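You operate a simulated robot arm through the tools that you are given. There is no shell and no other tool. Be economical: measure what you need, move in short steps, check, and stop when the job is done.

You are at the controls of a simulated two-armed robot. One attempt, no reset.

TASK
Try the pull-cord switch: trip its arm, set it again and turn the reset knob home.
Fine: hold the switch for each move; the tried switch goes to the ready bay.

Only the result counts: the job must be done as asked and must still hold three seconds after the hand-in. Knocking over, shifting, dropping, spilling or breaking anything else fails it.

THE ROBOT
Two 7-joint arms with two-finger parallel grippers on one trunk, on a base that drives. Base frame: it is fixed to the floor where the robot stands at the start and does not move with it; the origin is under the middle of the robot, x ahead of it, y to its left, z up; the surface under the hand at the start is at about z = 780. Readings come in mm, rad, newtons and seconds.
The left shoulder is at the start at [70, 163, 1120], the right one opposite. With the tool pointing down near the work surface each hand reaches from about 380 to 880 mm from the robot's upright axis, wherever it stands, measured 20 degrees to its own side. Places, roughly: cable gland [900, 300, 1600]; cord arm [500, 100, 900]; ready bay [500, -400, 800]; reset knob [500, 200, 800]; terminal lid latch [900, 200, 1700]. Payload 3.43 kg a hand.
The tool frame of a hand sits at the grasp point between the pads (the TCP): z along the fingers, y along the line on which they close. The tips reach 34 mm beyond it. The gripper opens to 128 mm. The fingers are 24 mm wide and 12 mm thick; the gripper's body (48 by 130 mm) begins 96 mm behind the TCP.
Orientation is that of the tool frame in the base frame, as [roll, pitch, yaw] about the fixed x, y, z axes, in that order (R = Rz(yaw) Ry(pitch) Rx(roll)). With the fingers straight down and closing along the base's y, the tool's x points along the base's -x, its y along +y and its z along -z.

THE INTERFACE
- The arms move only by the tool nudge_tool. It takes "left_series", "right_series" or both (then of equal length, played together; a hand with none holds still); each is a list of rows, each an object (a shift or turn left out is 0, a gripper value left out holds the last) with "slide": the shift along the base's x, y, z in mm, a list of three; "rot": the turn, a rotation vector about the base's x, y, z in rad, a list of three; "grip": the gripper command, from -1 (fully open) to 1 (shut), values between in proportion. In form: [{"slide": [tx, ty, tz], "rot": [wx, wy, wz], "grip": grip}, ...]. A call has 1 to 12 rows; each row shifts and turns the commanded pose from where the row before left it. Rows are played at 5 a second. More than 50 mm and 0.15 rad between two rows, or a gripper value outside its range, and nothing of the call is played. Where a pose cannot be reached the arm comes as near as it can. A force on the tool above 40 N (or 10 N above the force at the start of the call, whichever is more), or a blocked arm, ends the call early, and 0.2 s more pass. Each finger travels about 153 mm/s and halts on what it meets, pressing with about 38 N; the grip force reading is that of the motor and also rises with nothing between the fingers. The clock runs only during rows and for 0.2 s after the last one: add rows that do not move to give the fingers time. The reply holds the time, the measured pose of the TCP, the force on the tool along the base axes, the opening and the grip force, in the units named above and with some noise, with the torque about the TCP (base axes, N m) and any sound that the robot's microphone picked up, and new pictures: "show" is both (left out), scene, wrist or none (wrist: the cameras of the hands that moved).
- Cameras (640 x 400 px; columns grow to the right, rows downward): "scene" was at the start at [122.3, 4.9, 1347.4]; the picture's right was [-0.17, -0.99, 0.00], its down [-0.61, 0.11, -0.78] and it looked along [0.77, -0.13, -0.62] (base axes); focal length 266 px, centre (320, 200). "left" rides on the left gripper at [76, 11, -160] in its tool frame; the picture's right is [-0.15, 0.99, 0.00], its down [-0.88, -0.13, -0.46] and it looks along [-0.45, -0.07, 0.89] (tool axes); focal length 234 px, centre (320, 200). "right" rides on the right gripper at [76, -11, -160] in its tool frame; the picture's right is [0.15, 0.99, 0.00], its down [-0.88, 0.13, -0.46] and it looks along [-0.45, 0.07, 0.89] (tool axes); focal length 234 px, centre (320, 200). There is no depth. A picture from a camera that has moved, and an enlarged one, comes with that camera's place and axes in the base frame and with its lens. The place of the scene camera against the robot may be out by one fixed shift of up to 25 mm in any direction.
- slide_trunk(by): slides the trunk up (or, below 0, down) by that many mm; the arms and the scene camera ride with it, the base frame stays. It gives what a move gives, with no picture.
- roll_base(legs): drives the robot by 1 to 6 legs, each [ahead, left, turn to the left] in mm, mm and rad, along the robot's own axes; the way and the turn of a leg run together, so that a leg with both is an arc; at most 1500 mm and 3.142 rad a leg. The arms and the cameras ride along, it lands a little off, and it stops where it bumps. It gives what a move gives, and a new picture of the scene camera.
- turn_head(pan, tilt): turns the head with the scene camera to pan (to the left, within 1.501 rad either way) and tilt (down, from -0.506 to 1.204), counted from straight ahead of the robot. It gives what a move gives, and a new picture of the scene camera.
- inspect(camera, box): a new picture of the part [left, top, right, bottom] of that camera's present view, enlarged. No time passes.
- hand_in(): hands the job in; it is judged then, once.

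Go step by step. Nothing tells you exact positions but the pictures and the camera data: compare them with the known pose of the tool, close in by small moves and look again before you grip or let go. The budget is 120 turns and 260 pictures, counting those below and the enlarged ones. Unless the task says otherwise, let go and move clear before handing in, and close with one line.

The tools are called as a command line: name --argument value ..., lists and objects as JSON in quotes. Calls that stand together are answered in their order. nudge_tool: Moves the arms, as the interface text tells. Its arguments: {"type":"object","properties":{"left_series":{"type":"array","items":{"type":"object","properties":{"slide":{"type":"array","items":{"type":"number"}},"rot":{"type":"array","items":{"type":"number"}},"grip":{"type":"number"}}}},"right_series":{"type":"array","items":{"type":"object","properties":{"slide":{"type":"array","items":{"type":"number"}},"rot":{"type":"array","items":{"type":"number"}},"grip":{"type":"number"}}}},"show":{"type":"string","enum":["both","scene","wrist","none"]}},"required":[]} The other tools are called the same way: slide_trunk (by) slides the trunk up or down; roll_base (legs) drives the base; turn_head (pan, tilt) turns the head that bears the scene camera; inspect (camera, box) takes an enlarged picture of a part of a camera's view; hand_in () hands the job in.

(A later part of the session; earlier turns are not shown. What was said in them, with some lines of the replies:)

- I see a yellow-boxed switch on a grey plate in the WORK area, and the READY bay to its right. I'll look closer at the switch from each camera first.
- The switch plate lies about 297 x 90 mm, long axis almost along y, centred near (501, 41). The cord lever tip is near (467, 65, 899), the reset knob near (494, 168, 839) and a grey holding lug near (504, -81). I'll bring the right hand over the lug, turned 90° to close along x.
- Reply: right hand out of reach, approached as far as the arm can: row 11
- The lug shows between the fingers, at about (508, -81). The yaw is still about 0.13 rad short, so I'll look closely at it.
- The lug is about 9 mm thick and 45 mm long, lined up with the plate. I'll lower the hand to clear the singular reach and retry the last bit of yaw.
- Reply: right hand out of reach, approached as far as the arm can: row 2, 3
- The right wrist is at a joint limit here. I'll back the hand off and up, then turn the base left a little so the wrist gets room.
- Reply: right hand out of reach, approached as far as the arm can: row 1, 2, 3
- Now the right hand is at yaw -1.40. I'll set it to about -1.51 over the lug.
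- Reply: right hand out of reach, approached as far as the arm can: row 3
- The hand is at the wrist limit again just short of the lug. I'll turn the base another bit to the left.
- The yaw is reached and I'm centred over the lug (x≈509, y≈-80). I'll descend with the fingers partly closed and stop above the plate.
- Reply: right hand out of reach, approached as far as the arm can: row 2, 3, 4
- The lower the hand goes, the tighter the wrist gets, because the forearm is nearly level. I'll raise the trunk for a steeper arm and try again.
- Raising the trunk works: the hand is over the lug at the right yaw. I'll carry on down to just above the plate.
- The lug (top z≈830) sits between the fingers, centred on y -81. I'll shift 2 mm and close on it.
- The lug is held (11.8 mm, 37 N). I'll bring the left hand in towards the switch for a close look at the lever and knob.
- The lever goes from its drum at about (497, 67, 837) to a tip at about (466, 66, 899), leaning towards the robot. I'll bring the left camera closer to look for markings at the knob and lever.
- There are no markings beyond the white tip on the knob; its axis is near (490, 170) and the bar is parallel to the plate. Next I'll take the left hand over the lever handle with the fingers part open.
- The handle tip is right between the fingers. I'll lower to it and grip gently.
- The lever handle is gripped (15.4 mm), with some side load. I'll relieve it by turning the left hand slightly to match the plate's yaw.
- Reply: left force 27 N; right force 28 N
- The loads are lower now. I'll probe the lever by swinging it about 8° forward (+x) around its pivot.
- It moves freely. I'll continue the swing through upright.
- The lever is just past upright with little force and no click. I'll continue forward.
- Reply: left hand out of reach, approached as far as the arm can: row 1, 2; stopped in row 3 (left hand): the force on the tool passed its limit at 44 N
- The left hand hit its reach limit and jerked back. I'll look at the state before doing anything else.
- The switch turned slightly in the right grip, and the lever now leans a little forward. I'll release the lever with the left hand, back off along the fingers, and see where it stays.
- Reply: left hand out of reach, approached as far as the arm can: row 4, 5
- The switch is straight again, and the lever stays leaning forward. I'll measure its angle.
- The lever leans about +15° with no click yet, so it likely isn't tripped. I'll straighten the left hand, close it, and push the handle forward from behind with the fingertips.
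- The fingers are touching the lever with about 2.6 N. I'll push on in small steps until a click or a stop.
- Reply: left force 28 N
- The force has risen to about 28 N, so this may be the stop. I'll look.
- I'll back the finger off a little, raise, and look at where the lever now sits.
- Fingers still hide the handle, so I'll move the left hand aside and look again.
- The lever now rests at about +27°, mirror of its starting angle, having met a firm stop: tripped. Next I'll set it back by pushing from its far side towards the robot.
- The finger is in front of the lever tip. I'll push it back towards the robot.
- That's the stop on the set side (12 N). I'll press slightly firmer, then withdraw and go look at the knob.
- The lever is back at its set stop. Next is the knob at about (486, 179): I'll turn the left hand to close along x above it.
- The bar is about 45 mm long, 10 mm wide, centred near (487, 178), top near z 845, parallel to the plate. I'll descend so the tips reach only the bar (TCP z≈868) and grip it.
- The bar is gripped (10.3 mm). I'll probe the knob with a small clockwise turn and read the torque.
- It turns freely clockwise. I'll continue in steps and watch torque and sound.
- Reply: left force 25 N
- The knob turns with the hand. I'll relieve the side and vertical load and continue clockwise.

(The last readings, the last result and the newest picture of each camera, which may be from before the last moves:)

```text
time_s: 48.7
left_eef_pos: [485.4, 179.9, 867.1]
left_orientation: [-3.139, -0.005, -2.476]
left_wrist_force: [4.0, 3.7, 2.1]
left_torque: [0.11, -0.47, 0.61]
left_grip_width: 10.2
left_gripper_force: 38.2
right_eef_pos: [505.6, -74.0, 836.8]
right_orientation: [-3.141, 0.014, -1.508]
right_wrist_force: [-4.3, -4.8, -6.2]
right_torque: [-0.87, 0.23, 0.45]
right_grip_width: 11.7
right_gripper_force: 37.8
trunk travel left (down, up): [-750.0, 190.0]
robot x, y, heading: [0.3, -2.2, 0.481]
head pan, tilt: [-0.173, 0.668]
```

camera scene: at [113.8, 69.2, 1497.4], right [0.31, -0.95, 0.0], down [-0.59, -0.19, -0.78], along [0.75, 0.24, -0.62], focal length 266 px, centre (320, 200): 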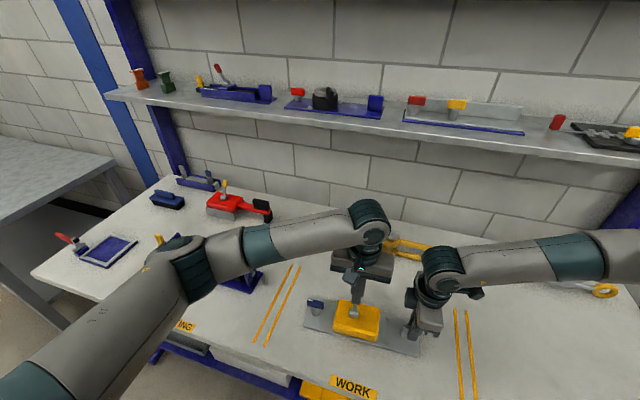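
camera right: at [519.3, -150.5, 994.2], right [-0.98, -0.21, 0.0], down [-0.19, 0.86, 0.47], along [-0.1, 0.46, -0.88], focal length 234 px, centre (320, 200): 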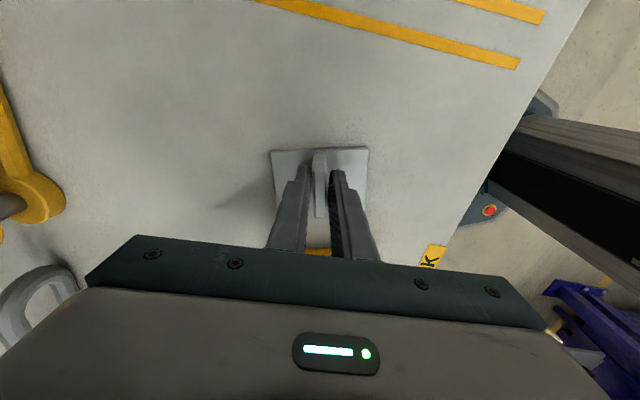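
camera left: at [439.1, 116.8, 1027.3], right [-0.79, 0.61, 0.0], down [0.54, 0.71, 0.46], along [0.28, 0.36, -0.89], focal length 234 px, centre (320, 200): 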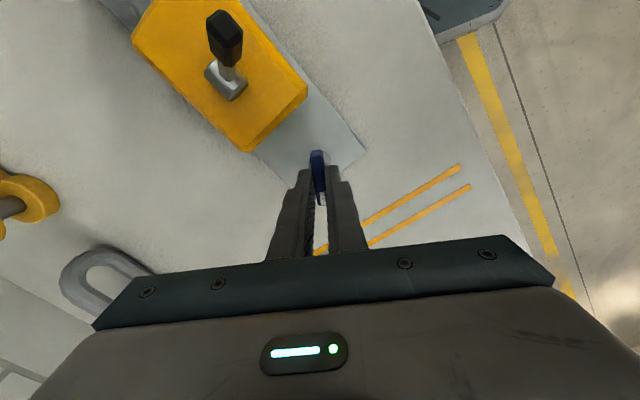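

Torque about z is up to 0.6 N m at about 55°. I'll look at whether the knob reached a stop or the pads are slipping.

inspect --camera "left" --box '[220, 80, 420, 205]'

inspect --camera "scene" --box '[270, 260, 400, 341]'

```text
3.20 times, centred on (320, 142) of left
camera zoom: at [419.3, 140.9, 1027.5], right [-0.49, 0.87, 0.0], down [0.77, 0.44, 0.45], along [0.39, 0.22, -0.89], focal length 749 px, centre (320, 384)
```

zoom: 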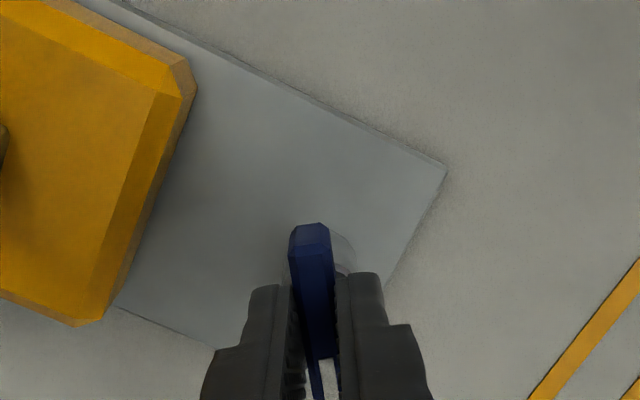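

```text
4.92 times, centred on (335, 300) of scene
camera zoom: at [114.0, 69.2, 1497.2], right [0.31, -0.95, 0.0], down [-0.59, -0.19, -0.78], along [0.75, 0.24, -0.62], focal length 1310 px, centre (246, -295)
```

zoom: 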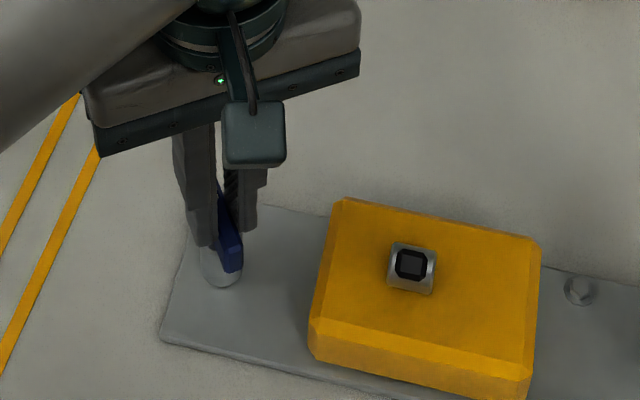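

There's no slip so far. I'll turn another small step.

nudge_tool --left_series '[{"rot": [0, 0, -0.05]}, {"rot": [0, 0, -0.05]}, {}]' --show "none"

inspect --camera "left" --box '[220, 80, 420, 205]'

```text
time_s: 49.5
left_eef_pos: [485.7, 179.2, 866.6]
left_orientation: [3.141, -0.005, -2.575]
left_wrist_force: [4.7, -0.9, 1.1]
left_torque: [-0.06, -0.39, 1.02]
left_grip_width: 12.1
left_gripper_force: 38.2
right_eef_pos: [505.0, -73.1, 835.7]
right_orientation: [-3.14, 0.014, -1.51]
right_wrist_force: [-4.0, 0.3, -4.0]
right_torque: [-0.45, 0.2, 0.3]
right_grip_width: 11.9
right_gripper_force: 38.0
trunk travel left (down, up): [-750.0, 190.0]
robot x, y, heading: [0.4, 1.9, 0.488]
head pan, tilt: [-0.173, 0.668]
```

```text
3.20 times, centred on (320, 142) of left
camera zoom: at [416.2, 147.7, 1027.7], right [-0.41, 0.91, 0.0], down [0.81, 0.36, 0.45], along [0.42, 0.18, -0.89], focal length 749 px, centre (320, 384)
```

zoom: 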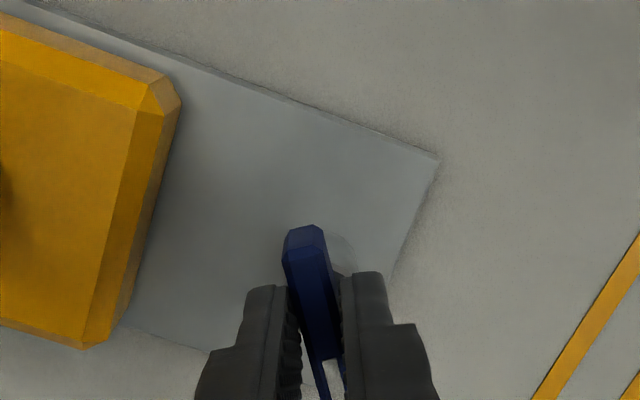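

That is a hard stop at about 53° clockwise. To be sure it's the home end and not one of two, I'll turn back and check whether the start position was the opposite stop.

nudge_tool --left_series '[{"rot": [0, 0, 0.1]}, {"rot": [0, 0, 0.12]}, {"slide": [0, -0.5, 0], "rot": [0, 0, 0.12]}, {"slide": [0, -0.5, 0], "rot": [0, 0, 0.12]}, {"slide": [0, 0, 0], "rot": [0, 0, 0.12]}, {"slide": [0, 0, 0], "rot": [0, 0, 0.12]}, {"rot": [0, 0, 0.12]}, {"rot": [0, 0, 0.12]}, {"rot": [0, 0, 0.12]}, {}]' --show "none"

nudge_tool --left_series '[{"rot": [0, 0, 0.05]}, {"rot": [0, 0, 0.05]}, {}]' --show "none"

```text
time_s: 51.7
left_eef_pos: [486.2, 178.2, 867.6]
left_orientation: [-3.14, -0.001, -1.514]
left_wrist_force: [2.3, -8.3, 0.3]
left_torque: [-0.43, -0.08, 0.03]
left_grip_width: 10.3
left_gripper_force: 38.4
right_eef_pos: [504.0, -73.3, 837.7]
right_orientation: [-3.141, 0.015, -1.506]
right_wrist_force: [-2.1, 7.2, -0.7]
right_torque: [0.52, 0.01, 0.39]
right_grip_width: 11.9
right_gripper_force: 37.8
trunk travel left (down, up): [-750.0, 190.0]
robot x, y, heading: [-3.4, -2.8, 0.486]
head pan, tilt: [-0.173, 0.668]
```

```text
time_s: 52.5
left_eef_pos: [486.3, 179.6, 867.5]
left_orientation: [-3.141, -0.003, -1.416]
left_wrist_force: [-0.2, -12.6, -0.4]
left_torque: [-0.28, 0.04, -1.0]
left_grip_width: 11.6
left_gripper_force: 38.0
right_eef_pos: [504.9, -74.8, 835.4]
right_orientation: [-3.139, 0.014, -1.507]
right_wrist_force: [-0.8, 12.7, -2.1]
right_torque: [-0.17, 0.0, 0.69]
right_grip_width: 11.8
right_gripper_force: 37.8
trunk travel left (down, up): [-750.0, 190.0]
robot x, y, heading: [-0.6, -2.2, 0.482]
head pan, tilt: [-0.173, 0.668]
```

The start position was the opposite stop, so home is the clockwise stop. I'll turn the knob back to it and press firmly.

nudge_tool --left_series '[{"rot": [0, 0, -0.1]}, {"slide": [0, 0.5, 0], "rot": [0, 0, -0.12]}, {"slide": [0, 0.5, 0], "rot": [0, 0, -0.12]}, {"rot": [0, 0, -0.12]}, {"rot": [0, 0, -0.12]}, {"rot": [0, 0, -0.12]}, {"rot": [0, 0, -0.12]}, {"rot": [0, 0, -0.12]}, {"rot": [0, 0, -0.12]}, {"rot": [0, 0, -0.05]}, {"rot": [0, 0, -0.05]}, {}]' --show "none"

inspect --camera "left" --box '[220, 80, 420, 205]'

```text
time_s: 55.1
left_eef_pos: [486.0, 179.8, 866.8]
left_orientation: [-3.14, -0.002, -2.576]
left_wrist_force: [6.9, -9.6, -4.5]
left_torque: [-0.01, -0.48, 1.01]
left_grip_width: 12.3
left_gripper_force: 38.2
right_eef_pos: [504.5, -74.4, 835.3]
right_orientation: [-3.141, 0.014, -1.507]
right_wrist_force: [-7.2, 10.8, 3.7]
right_torque: [1.44, 0.38, 0.4]
right_grip_width: 11.9
right_gripper_force: 38.1
trunk travel left (down, up): [-750.0, 190.0]
robot x, y, heading: [1.5, -0.8, 0.487]
head pan, tilt: [-0.173, 0.668]
```

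```text
3.20 times, centred on (320, 142) of left
camera zoom: at [416.3, 147.6, 1028.4], right [-0.41, 0.91, 0.0], down [0.81, 0.36, 0.45], along [0.42, 0.18, -0.89], focal length 749 px, centre (320, 384)
```

zoom: 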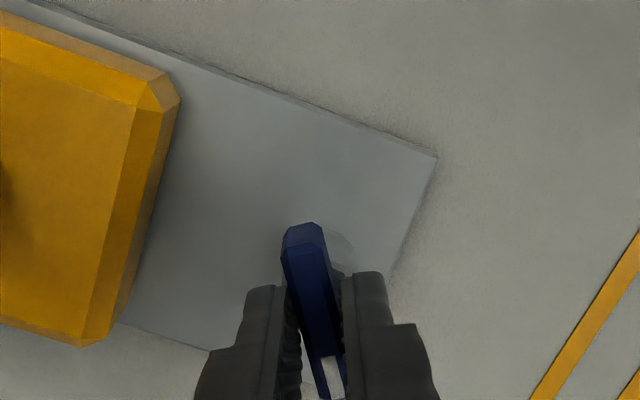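

The knob is at its home stop. I'll ease the twist, open, lift off, and turn the left hand back to close along x over the free end of the yellow box. Then both hands can carry the switch.

nudge_tool --left_series '[{"rot": [0, 0, 0.06]}, {"grip": 0.7}, {"grip": 0.2}, {"slide": [0, 0, 40]}, {"slide": [0, 0, 50], "grip": -1}, {"slide": [0, 0, 30]}, {}]' --show "none"

nudge_tool --left_series '[{"slide": [1, -9, 0], "rot": [0, 0, 0.125]}, {"slide": [1, -9, 0], "rot": [0, 0, 0.125]}, {"slide": [1, -10, 0], "rot": [0, 0, 0.125]}, {"slide": [1, -10, 0], "rot": [0, 0, 0.125]}, {"slide": [1, -10, 0], "rot": [0, 0, 0.125]}, {"slide": [1, -10, 0], "rot": [0, 0, 0.125]}, {"slide": [1, -10, 0], "rot": [0, 0, 0.125]}, {"slide": [1, -10, 0], "rot": [0, 0, 0.125]}, {}]' --show "both"

inspect --camera "scene" --box '[290, 250, 490, 375]'

inspect --camera "left" --box '[200, 80, 440, 230]'

```text
time_s: 56.7
left_eef_pos: [485.3, 178.6, 988.2]
left_orientation: [-3.14, -0.003, -2.515]
left_wrist_force: [0.2, 0.0, -0.5]
left_torque: [-0.02, 0.0, -0.01]
left_grip_width: 128.2
left_gripper_force: 0.1
right_eef_pos: [504.4, -73.3, 835.9]
right_orientation: [-3.14, 0.012, -1.509]
right_wrist_force: [0.3, -1.0, -5.0]
right_torque: [-0.64, -0.04, -0.02]
right_grip_width: 11.7
right_gripper_force: 37.8
trunk travel left (down, up): [-750.0, 190.0]
robot x, y, heading: [2.7, -1.3, 0.492]
head pan, tilt: [-0.173, 0.668]
```

```text
time_s: 58.7
left_eef_pos: [494.9, 100.4, 987.0]
left_orientation: [-3.14, -0.001, -1.515]
left_wrist_force: [-0.4, 0.2, -0.3]
left_torque: [0.0, 0.01, 0.01]
left_grip_width: 128.1
left_gripper_force: 0.1
right_eef_pos: [503.8, -73.0, 835.5]
right_orientation: [-3.14, 0.013, -1.507]
right_wrist_force: [0.0, -0.1, -5.0]
right_torque: [-0.7, -0.03, 0.0]
right_grip_width: 11.5
right_gripper_force: 38.2
trunk travel left (down, up): [-750.0, 190.0]
robot x, y, heading: [3.6, 0.9, 0.487]
head pan, tilt: [-0.173, 0.668]
camera scene: at [114.1, 69.6, 1497.3], right [0.31, -0.95, 0.0], down [-0.59, -0.19, -0.78], along [0.75, 0.24, -0.62], focal length 266 px, centre (320, 200)
camera left: at [486.8, 24.2, 1147.5], right [-1.0, 0.09, 0.0], down [0.08, 0.89, 0.45], along [0.04, 0.45, -0.89], focal length 234 px, centre (320, 200)
```

scene: 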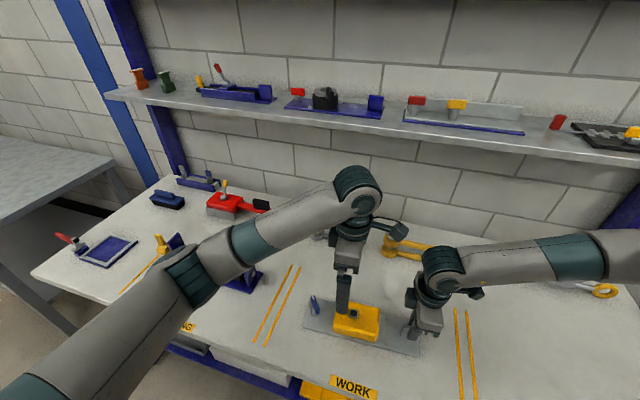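
left: 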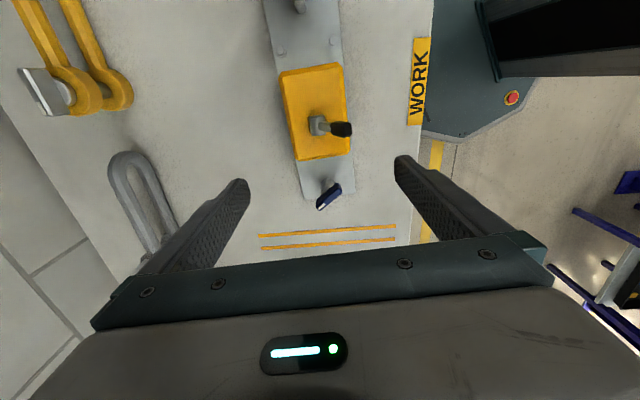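

```text
3.20 times, centred on (390, 312) of scene
camera zoom: at [114.1, 69.6, 1497.3], right [0.31, -0.95, 0.0], down [-0.59, -0.19, -0.78], along [0.75, 0.24, -0.62], focal length 851 px, centre (96, -160)
```

zoom: 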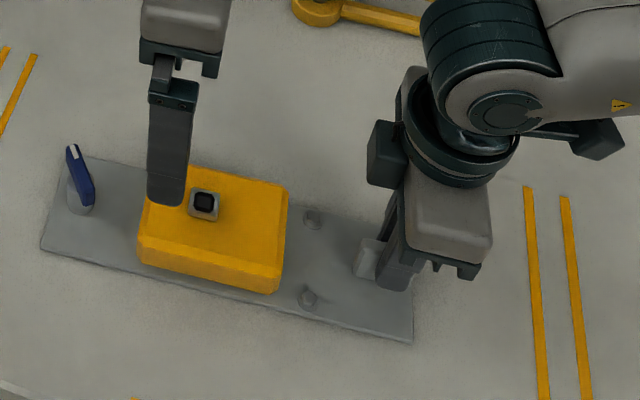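

```text
2.67 times, centred on (320, 155) of left
camera zoom: at [486.8, 24.2, 1147.5], right [-1.0, 0.09, 0.0], down [0.08, 0.89, 0.45], along [0.04, 0.45, -0.89], focal length 624 px, centre (320, 320)
```

zoom: 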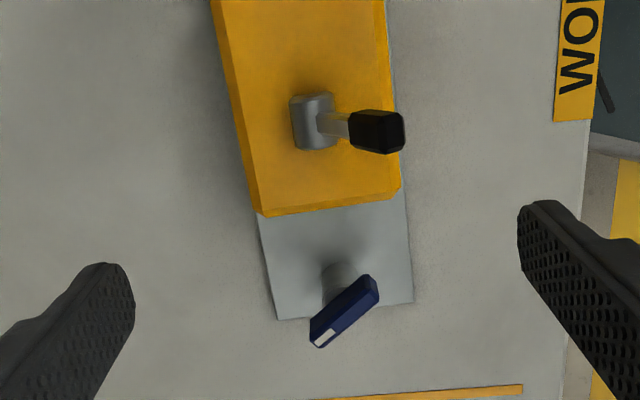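

The knob now points about 53° off the plate axis, and the lever is at its set stop. I'll lower the left hand over the box end, clear of the lever (88–112 in y).

nudge_tool --left_series '[{"slide": [-0.5, 0, -45]}, {"slide": [0, 0, -45]}, {"slide": [0, 0, -40]}, {}]' --show "wrist"

inspect --camera "scene" --box '[290, 250, 490, 375]'

```text
time_s: 59.7
left_eef_pos: [495.7, 102.0, 854.9]
left_orientation: [-3.14, -0.001, -1.518]
left_wrist_force: [-0.2, -0.5, 1.4]
left_torque: [0.0, 0.01, 0.0]
left_grip_width: 128.1
left_gripper_force: 0.2
right_eef_pos: [505.0, -74.5, 835.0]
right_orientation: [-3.14, 0.014, -1.508]
right_wrist_force: [0.2, 0.7, -5.1]
right_torque: [-0.71, -0.06, -0.01]
right_grip_width: 11.4
right_gripper_force: 37.9
trunk travel left (down, up): [-750.0, 190.0]
robot x, y, heading: [0.2, -2.0, 0.483]
head pan, tilt: [-0.173, 0.668]
camera left: at [486.8, 24.6, 1015.4], right [-1.0, 0.09, 0.0], down [0.08, 0.89, 0.45], along [0.04, 0.45, -0.89], focal length 234 px, centre (320, 200)
```

left: 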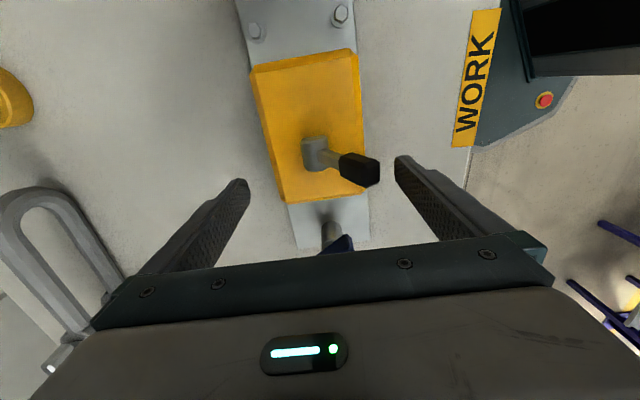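

```text
3.20 times, centred on (390, 312) of scene
camera zoom: at [114.2, 69.4, 1497.3], right [0.31, -0.95, 0.0], down [-0.59, -0.19, -0.78], along [0.75, 0.24, -0.62], focal length 851 px, centre (96, -160)
```

zoom: 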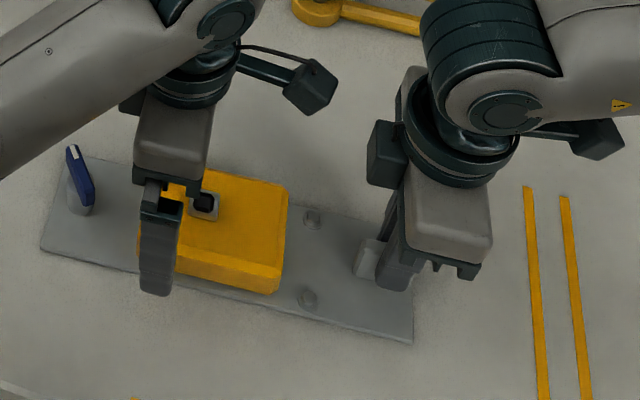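

nudge_tool --left_series '[{"slide": [-1, -1, -12]}, {"slide": [0, 0, -9]}, {"grip": -0.4}, {"grip": 0.2}, {"grip": 1}, {}, {}]' --show "wrist"

inspect --camera "scene" --box '[290, 250, 490, 375]'

```text
time_s: 61.3
left_eef_pos: [493.0, 101.5, 835.5]
left_orientation: [-3.139, -0.003, -1.515]
left_wrist_force: [2.4, 0.6, 0.1]
left_torque: [-0.13, -0.1, 0.38]
left_grip_width: 79.5
left_gripper_force: 38.1
right_eef_pos: [503.7, -74.6, 836.5]
right_orientation: [-3.139, 0.014, -1.507]
right_wrist_force: [-3.2, -1.4, -2.1]
right_torque: [-0.16, 0.08, 0.02]
right_grip_width: 11.6
right_gripper_force: 38.0
trunk travel left (down, up): [-750.0, 190.0]
robot x, y, heading: [0.9, -0.9, 0.484]
head pan, tilt: [-0.173, 0.668]
camera left: at [485.8, 23.8, 995.6], right [-1.0, 0.09, 0.0], down [0.08, 0.89, 0.45], along [0.04, 0.45, -0.89], focal length 234 px, centre (320, 200)
```

left: 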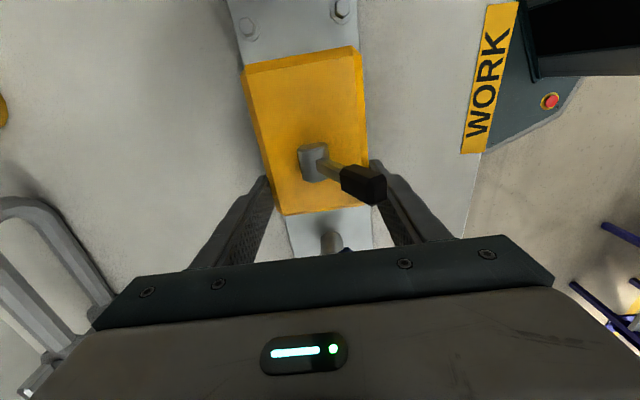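

```text
3.20 times, centred on (390, 312) of scene
camera zoom: at [114.2, 69.2, 1497.3], right [0.31, -0.95, 0.0], down [-0.59, -0.19, -0.78], along [0.75, 0.24, -0.62], focal length 851 px, centre (96, -160)
```

zoom: 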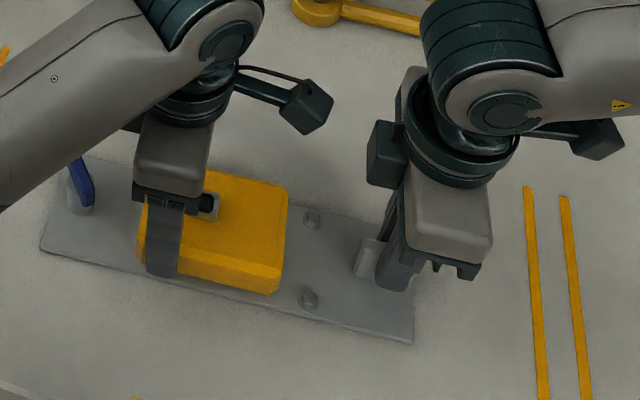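

Both hands hold the switch: lug at right, box at left. I'll lift it with the trunk so both arms move as one.

slide_trunk --by 50

inspect --camera "scene" --box '[290, 250, 490, 375]'

inspect --camera "right" --box '[0, 0, 640, 400]'

```text
time_s: 62.2
left_eef_pos: [494.5, 100.7, 884.5]
left_orientation: [-3.14, -0.003, -1.515]
left_wrist_force: [2.8, 0.9, -4.0]
left_torque: [-0.03, -0.11, 0.67]
left_grip_width: 79.8
left_gripper_force: 37.9
right_eef_pos: [504.7, -74.2, 884.9]
right_orientation: [-3.138, 0.014, -1.509]
right_wrist_force: [-3.5, -1.2, 0.0]
right_torque: [0.08, 0.11, 0.04]
right_grip_width: 11.6
right_gripper_force: 38.3
trunk travel left (down, up): [-800.0, 140.0]
robot x, y, heading: [1.4, 0.8, 0.481]
head pan, tilt: [-0.173, 0.668]
```

```text
3.20 times, centred on (390, 312) of scene
camera zoom: at [114.6, 69.2, 1547.3], right [0.31, -0.95, 0.0], down [-0.59, -0.19, -0.78], along [0.75, 0.24, -0.62], focal length 851 px, centre (96, -160)
```

zoom: 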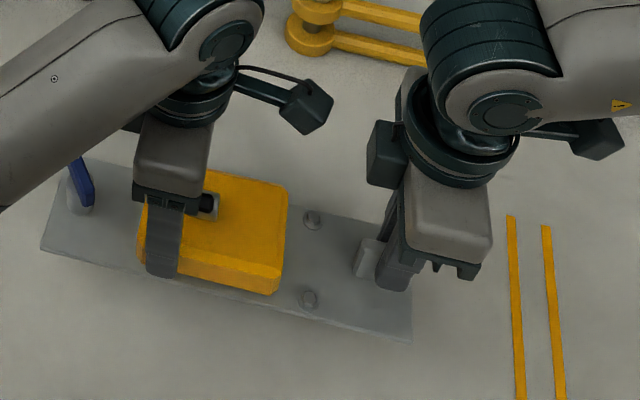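

```text
1.00 times, centred on (320, 200) of right (not enlarged: the box is as wide or as high as the picture)
camera zoom: at [520.0, -150.5, 1044.4], right [-0.98, -0.21, 0.0], down [-0.19, 0.86, 0.47], along [-0.09, 0.46, -0.88], focal length 234 px, centre (320, 200)
```

zoom: 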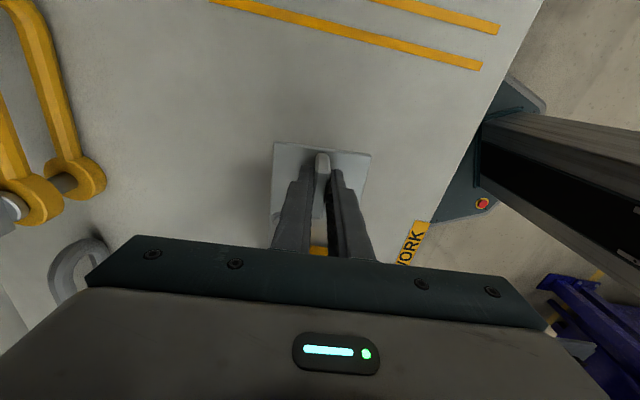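

The switch is up level and light. The ready bay spans about y -217 to -671, so I'll drive about 490 mm straight along -y, halfway first.

roll_base --legs '[[-114, -217, 0]]'

```text
time_s: 64.0
left_eef_pos: [492.0, -141.3, 885.0]
left_orientation: [-3.14, -0.001, -1.515]
left_wrist_force: [6.5, 1.8, -5.7]
left_torque: [0.28, -0.07, 0.97]
left_grip_width: 79.6
left_gripper_force: 38.1
right_eef_pos: [503.4, -318.8, 886.8]
right_orientation: [-3.139, 0.013, -1.506]
right_wrist_force: [-6.3, -1.0, 0.7]
right_torque: [0.13, 0.1, 0.11]
right_grip_width: 11.1
right_gripper_force: 38.3
trunk travel left (down, up): [-800.0, 140.0]
robot x, y, heading: [-4.2, -245.9, 0.483]
head pan, tilt: [-0.173, 0.668]
camera scene: at [113.1, -174.1, 1547.3], right [0.31, -0.95, 0.0], down [-0.59, -0.19, -0.78], along [0.75, 0.24, -0.62], focal length 266 px, centre (320, 200)
```

scene: 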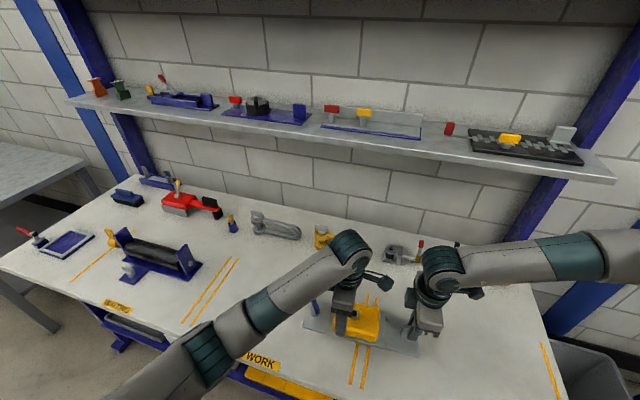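

Before driving on I want to check the right elbow against the blue shelf post, so I'll look to the right.

turn_head --pan -0.9 --tilt 0.6

```text
time_s: 65.1
left_eef_pos: [492.9, -142.3, 885.2]
left_orientation: [-3.14, -0.003, -1.516]
left_wrist_force: [0.3, -1.4, -3.9]
left_torque: [-0.06, -0.05, 0.07]
left_grip_width: 79.7
left_gripper_force: 38.3
right_eef_pos: [503.1, -318.0, 885.5]
right_orientation: [-3.14, 0.013, -1.506]
right_wrist_force: [-0.5, 0.6, -1.4]
right_torque: [-0.11, 0.02, -0.01]
right_grip_width: 11.5
right_gripper_force: 37.2
trunk travel left (down, up): [-800.0, 140.0]
robot x, y, heading: [3.0, -248.5, 0.486]
head pan, tilt: [-0.901, 0.6]
camera scene: at [112.1, -236.8, 1553.3], right [-0.4, -0.92, 0.0], down [-0.52, 0.23, -0.82], along [0.75, -0.33, -0.57], focal length 266 px, centre (320, 200)
```

scene: 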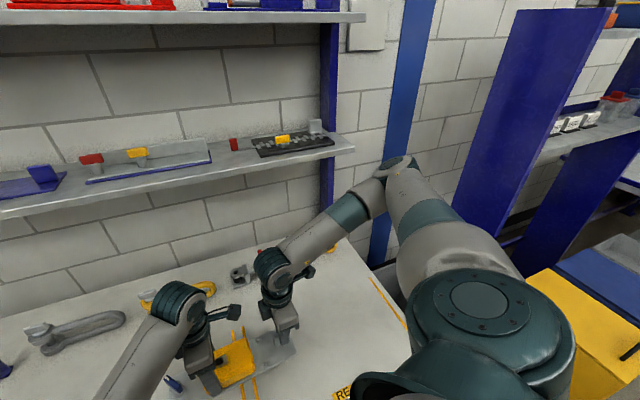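

The elbow is around x≈520, well clear of the post and rack. I'll drive the second half.

roll_base --legs '[[-112, -212, 0]]'

turn_head --pan -0.35 --tilt 0.8

```text
time_s: 66.8
left_eef_pos: [488.4, -375.6, 884.8]
left_orientation: [-3.139, -0.003, -1.511]
left_wrist_force: [3.9, -0.6, -4.5]
left_torque: [0.08, -0.02, 0.49]
left_grip_width: 79.8
left_gripper_force: 37.6
right_eef_pos: [501.0, -551.8, 885.7]
right_orientation: [-3.14, 0.014, -1.504]
right_wrist_force: [-3.4, 1.2, -0.4]
right_torque: [-0.04, -0.03, 0.0]
right_grip_width: 11.6
right_gripper_force: 38.0
trunk travel left (down, up): [-800.0, 140.0]
robot x, y, heading: [-4.0, -480.1, 0.489]
head pan, tilt: [-0.901, 0.6]
camera scene: at [109.3, -471.5, 1553.3], right [-0.4, -0.92, 0.0], down [-0.52, 0.23, -0.82], along [0.76, -0.33, -0.57], focal length 266 px, centre (320, 200)
```

scene: 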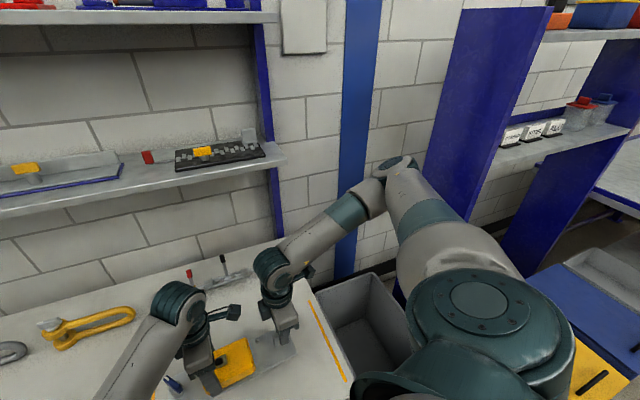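

```text
time_s: 67.8
left_eef_pos: [487.9, -376.2, 883.9]
left_orientation: [-3.14, -0.002, -1.512]
left_wrist_force: [0.0, -0.7, -2.4]
left_torque: [-0.1, -0.03, 0.08]
left_grip_width: 80.0
left_gripper_force: 38.4
right_eef_pos: [502.0, -551.2, 885.6]
right_orientation: [-3.14, 0.014, -1.503]
right_wrist_force: [-0.5, 0.7, -1.0]
right_torque: [-0.16, 0.0, -0.09]
right_grip_width: 11.7
right_gripper_force: 38.2
trunk travel left (down, up): [-800.0, 140.0]
robot x, y, heading: [-5.0, -481.2, 0.489]
head pan, tilt: [-0.351, 0.799]
camera scene: at [108.2, -425.1, 1536.4], right [0.14, -0.99, 0.0], down [-0.71, -0.1, -0.7], along [0.69, 0.1, -0.72], focal length 266 px, centre (320, 200)
```

scene: 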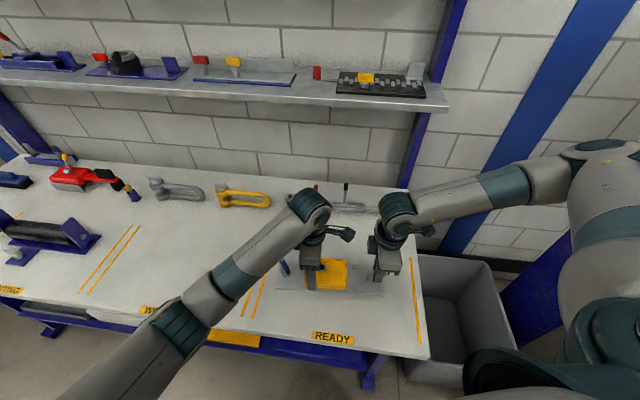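

The switch hangs over the ready bay between the lines. I'll zoom to check the margins before lowering.

inspect --camera "scene" --box '[220, 220, 440, 360]'

inspect --camera "right" --box '[0, 0, 640, 400]'

inspect --camera "left" --box '[0, 0, 640, 400]'

```text
2.86 times, centred on (330, 290) of scene
camera zoom: at [108.2, -425.1, 1536.4], right [0.14, -0.99, 0.0], down [-0.71, -0.1, -0.7], along [0.69, 0.1, -0.72], focal length 760 px, centre (291, -57)
```

zoom: 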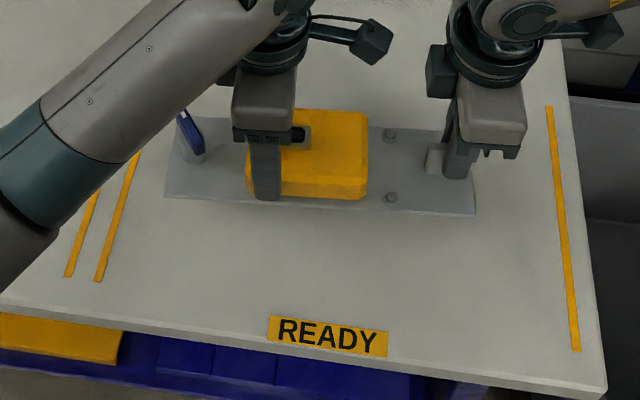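

```text
1.00 times, centred on (320, 200) of right (not enlarged: the box is as wide or as high as the picture)
camera zoom: at [516.5, -627.4, 1044.6], right [-0.98, -0.21, 0.0], down [-0.19, 0.86, 0.47], along [-0.1, 0.46, -0.88], focal length 234 px, centre (320, 200)
```

zoom: 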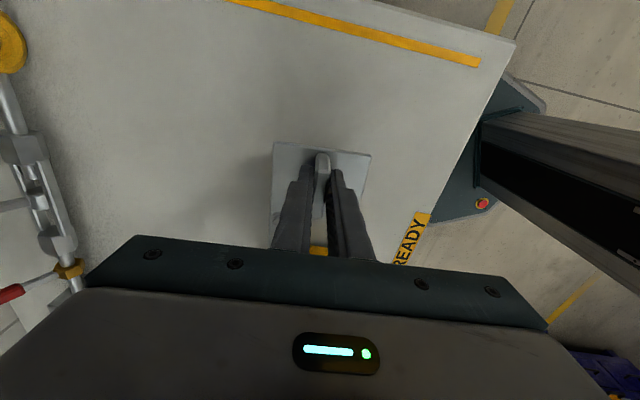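

```text
1.00 times, centred on (320, 200) of left (not enlarged: the box is as wide or as high as the picture)
camera zoom: at [481.9, -453.3, 1045.5], right [-1.0, 0.09, 0.0], down [0.08, 0.89, 0.45], along [0.04, 0.45, -0.89], focal length 234 px, centre (320, 200)
```

zoom: 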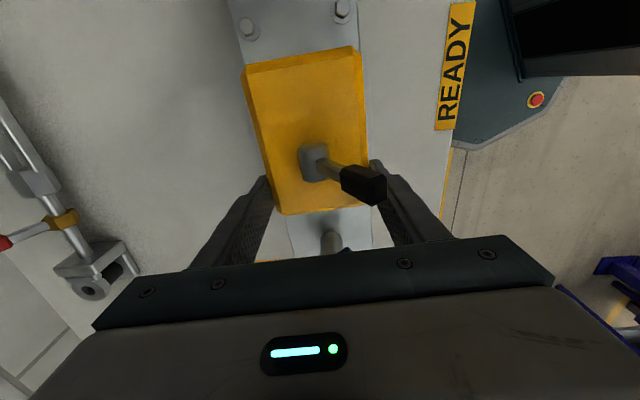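

Well inside the bay with margin on both sides and nothing beneath. I'll lower the trunk in two steps.

slide_trunk --by -42

slide_trunk --by -8

inspect --camera "scene" --box '[220, 220, 440, 360]'

```text
time_s: 68.7
left_eef_pos: [487.5, -376.5, 843.5]
left_orientation: [-3.139, -0.002, -1.511]
left_wrist_force: [0.3, -0.7, -2.3]
left_torque: [-0.04, -0.02, 0.21]
left_grip_width: 79.7
left_gripper_force: 37.8
right_eef_pos: [500.7, -551.5, 844.9]
right_orientation: [-3.139, 0.015, -1.502]
right_wrist_force: [-0.9, 0.8, -1.6]
right_torque: [-0.05, -0.02, -0.08]
right_grip_width: 11.9
right_gripper_force: 38.1
trunk travel left (down, up): [-758.0, 182.0]
robot x, y, heading: [0.2, -479.9, 0.491]
head pan, tilt: [-0.351, 0.799]
```

```text
time_s: 69.2
left_eef_pos: [488.7, -376.1, 835.7]
left_orientation: [-3.139, -0.001, -1.51]
left_wrist_force: [1.0, -0.9, -3.4]
left_torque: [-0.05, -0.02, 0.29]
left_grip_width: 79.4
left_gripper_force: 38.3
right_eef_pos: [500.7, -551.6, 836.4]
right_orientation: [-3.139, 0.015, -1.502]
right_wrist_force: [-1.5, 0.1, -0.2]
right_torque: [0.01, -0.03, -0.08]
right_grip_width: 11.4
right_gripper_force: 37.9
trunk travel left (down, up): [-750.0, 190.0]
robot x, y, heading: [-1.1, -478.0, 0.488]
head pan, tilt: [-0.351, 0.799]
```

```text
2.86 times, centred on (330, 290) of scene
camera zoom: at [107.9, -425.6, 1486.4], right [0.14, -0.99, 0.0], down [-0.71, -0.1, -0.7], along [0.69, 0.1, -0.72], focal length 760 px, centre (291, -57)
```

zoom: 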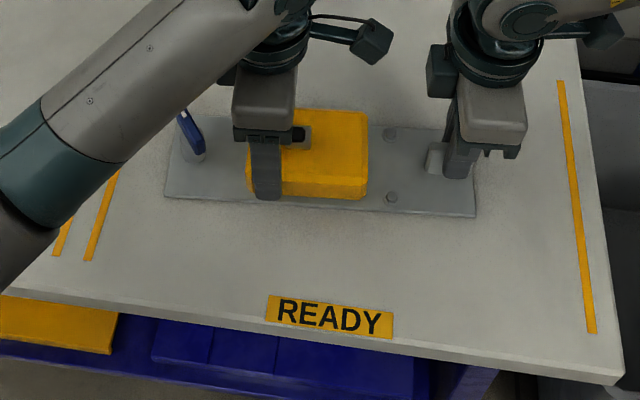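

Almost down; the hands still carry a few newtons. I'll lower another couple of mm until it bears on the table.

slide_trunk --by -2

```text
time_s: 69.7
left_eef_pos: [488.6, -375.6, 833.4]
left_orientation: [-3.139, 0.001, -1.511]
left_wrist_force: [2.2, 1.1, 4.6]
left_torque: [0.88, 0.6, 0.26]
left_grip_width: 79.6
left_gripper_force: 37.9
right_eef_pos: [499.9, -552.5, 834.6]
right_orientation: [-3.138, 0.016, -1.502]
right_wrist_force: [-1.9, 0.0, 3.5]
right_torque: [0.71, 0.11, -0.08]
right_grip_width: 11.8
right_gripper_force: 38.1
trunk travel left (down, up): [-748.0, 192.0]
robot x, y, heading: [-1.5, -477.0, 0.484]
head pan, tilt: [-0.351, 0.799]
```

It bears on the table now. I'll open both hands gently and rise straight up.

nudge_tool --left_series '[{"grip": 0.0}, {"grip": -0.7}, {"grip": -1}, {"slide": [0, 0, 40]}, {"slide": [0, 0, 45]}, {"slide": [0, 0, 45]}, {"slide": [0, 0, 40]}, {}]' --right_series '[{"grip": 0.6}, {"grip": 0.3}, {"grip": 0.2}, {"slide": [0, 0, 40]}, {"slide": [0, 0, 45]}, {"slide": [0, 0, 45]}, {"slide": [0, 0, 40]}, {}]' --show "both"

inspect --camera "scene" --box '[220, 220, 440, 360]'

inspect --camera "left" --box '[200, 40, 440, 190]'

```text
time_s: 71.5
left_eef_pos: [489.1, -375.1, 1002.8]
left_orientation: [-3.141, -0.001, -1.511]
left_wrist_force: [-0.5, 0.4, -0.6]
left_torque: [-0.02, 0.0, 0.02]
left_grip_width: 127.9
left_gripper_force: 0.0
right_eef_pos: [499.5, -551.8, 1002.1]
right_orientation: [-3.14, 0.014, -1.502]
right_wrist_force: [-0.4, -1.0, -0.6]
right_torque: [0.0, 0.03, -0.02]
right_grip_width: 51.1
right_gripper_force: 0.0
trunk travel left (down, up): [-748.0, 192.0]
robot x, y, heading: [-6.3, -478.9, 0.487]
head pan, tilt: [-0.351, 0.799]
camera scene: at [108.4, -425.6, 1484.3], right [0.14, -0.99, 0.0], down [-0.71, -0.1, -0.7], along [0.69, 0.1, -0.72], focal length 266 px, centre (320, 200)
camera right: at [516.0, -627.6, 1161.5], right [-0.98, -0.21, 0.0], down [-0.19, 0.86, 0.47], along [-0.1, 0.46, -0.88], focal length 234 px, centre (320, 200)
camera left: at [482.1, -453.1, 1162.7], right [-1.0, 0.09, 0.0], down [0.08, 0.89, 0.45], along [0.04, 0.45, -0.89], focal length 234 px, centre (320, 200)
```

scene: 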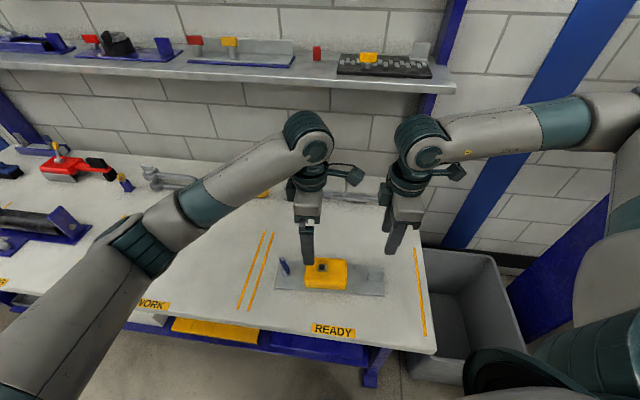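
right: 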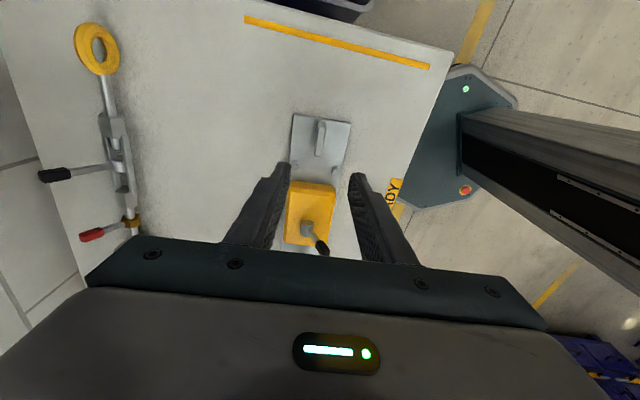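
left: 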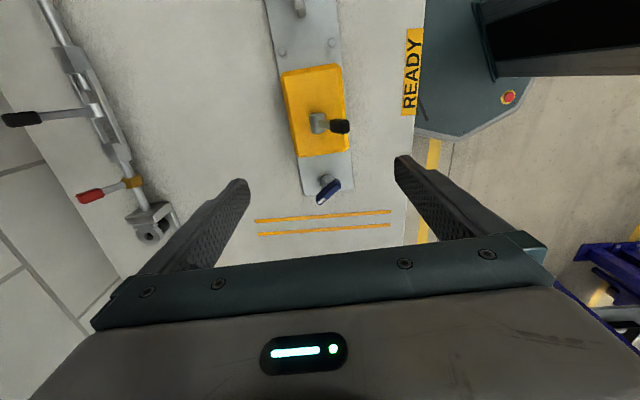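

```text
2.86 times, centred on (330, 290) of scene
camera zoom: at [108.4, -425.6, 1484.3], right [0.14, -0.99, 0.0], down [-0.71, -0.1, -0.7], along [0.69, 0.1, -0.72], focal length 760 px, centre (291, -57)
```

zoom: 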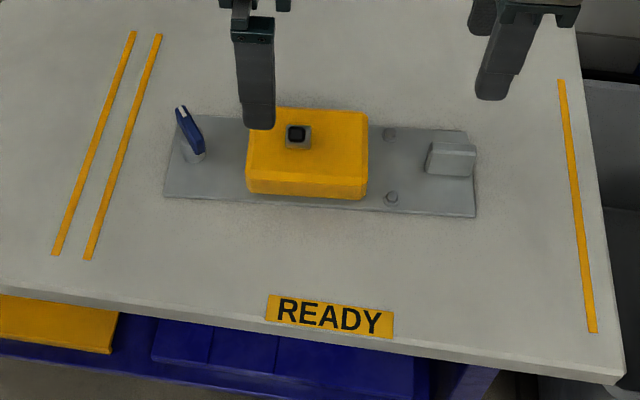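

```text
2.67 times, centred on (320, 115) of left
camera zoom: at [482.1, -453.1, 1162.7], right [-1.0, 0.09, 0.0], down [0.08, 0.89, 0.45], along [0.04, 0.45, -0.89], focal length 624 px, centre (320, 427)
```

zoom: 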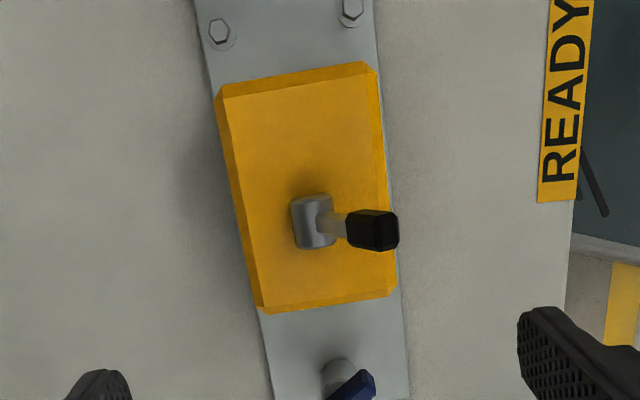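

The switch rests level inside the ready bay with the lever set and the knob at its home stop. Both hands are open and well clear, so I'm handing it in.

hand_in

```text
The job is handed in.
```

I tripped the switch arm, set it again, turned the reset knob to its clockwise stop, and placed the switch in the ready bay. I took that stop as home because the knob started against the opposite one. There was no click at any stage, so I judged each position by its hard stop.
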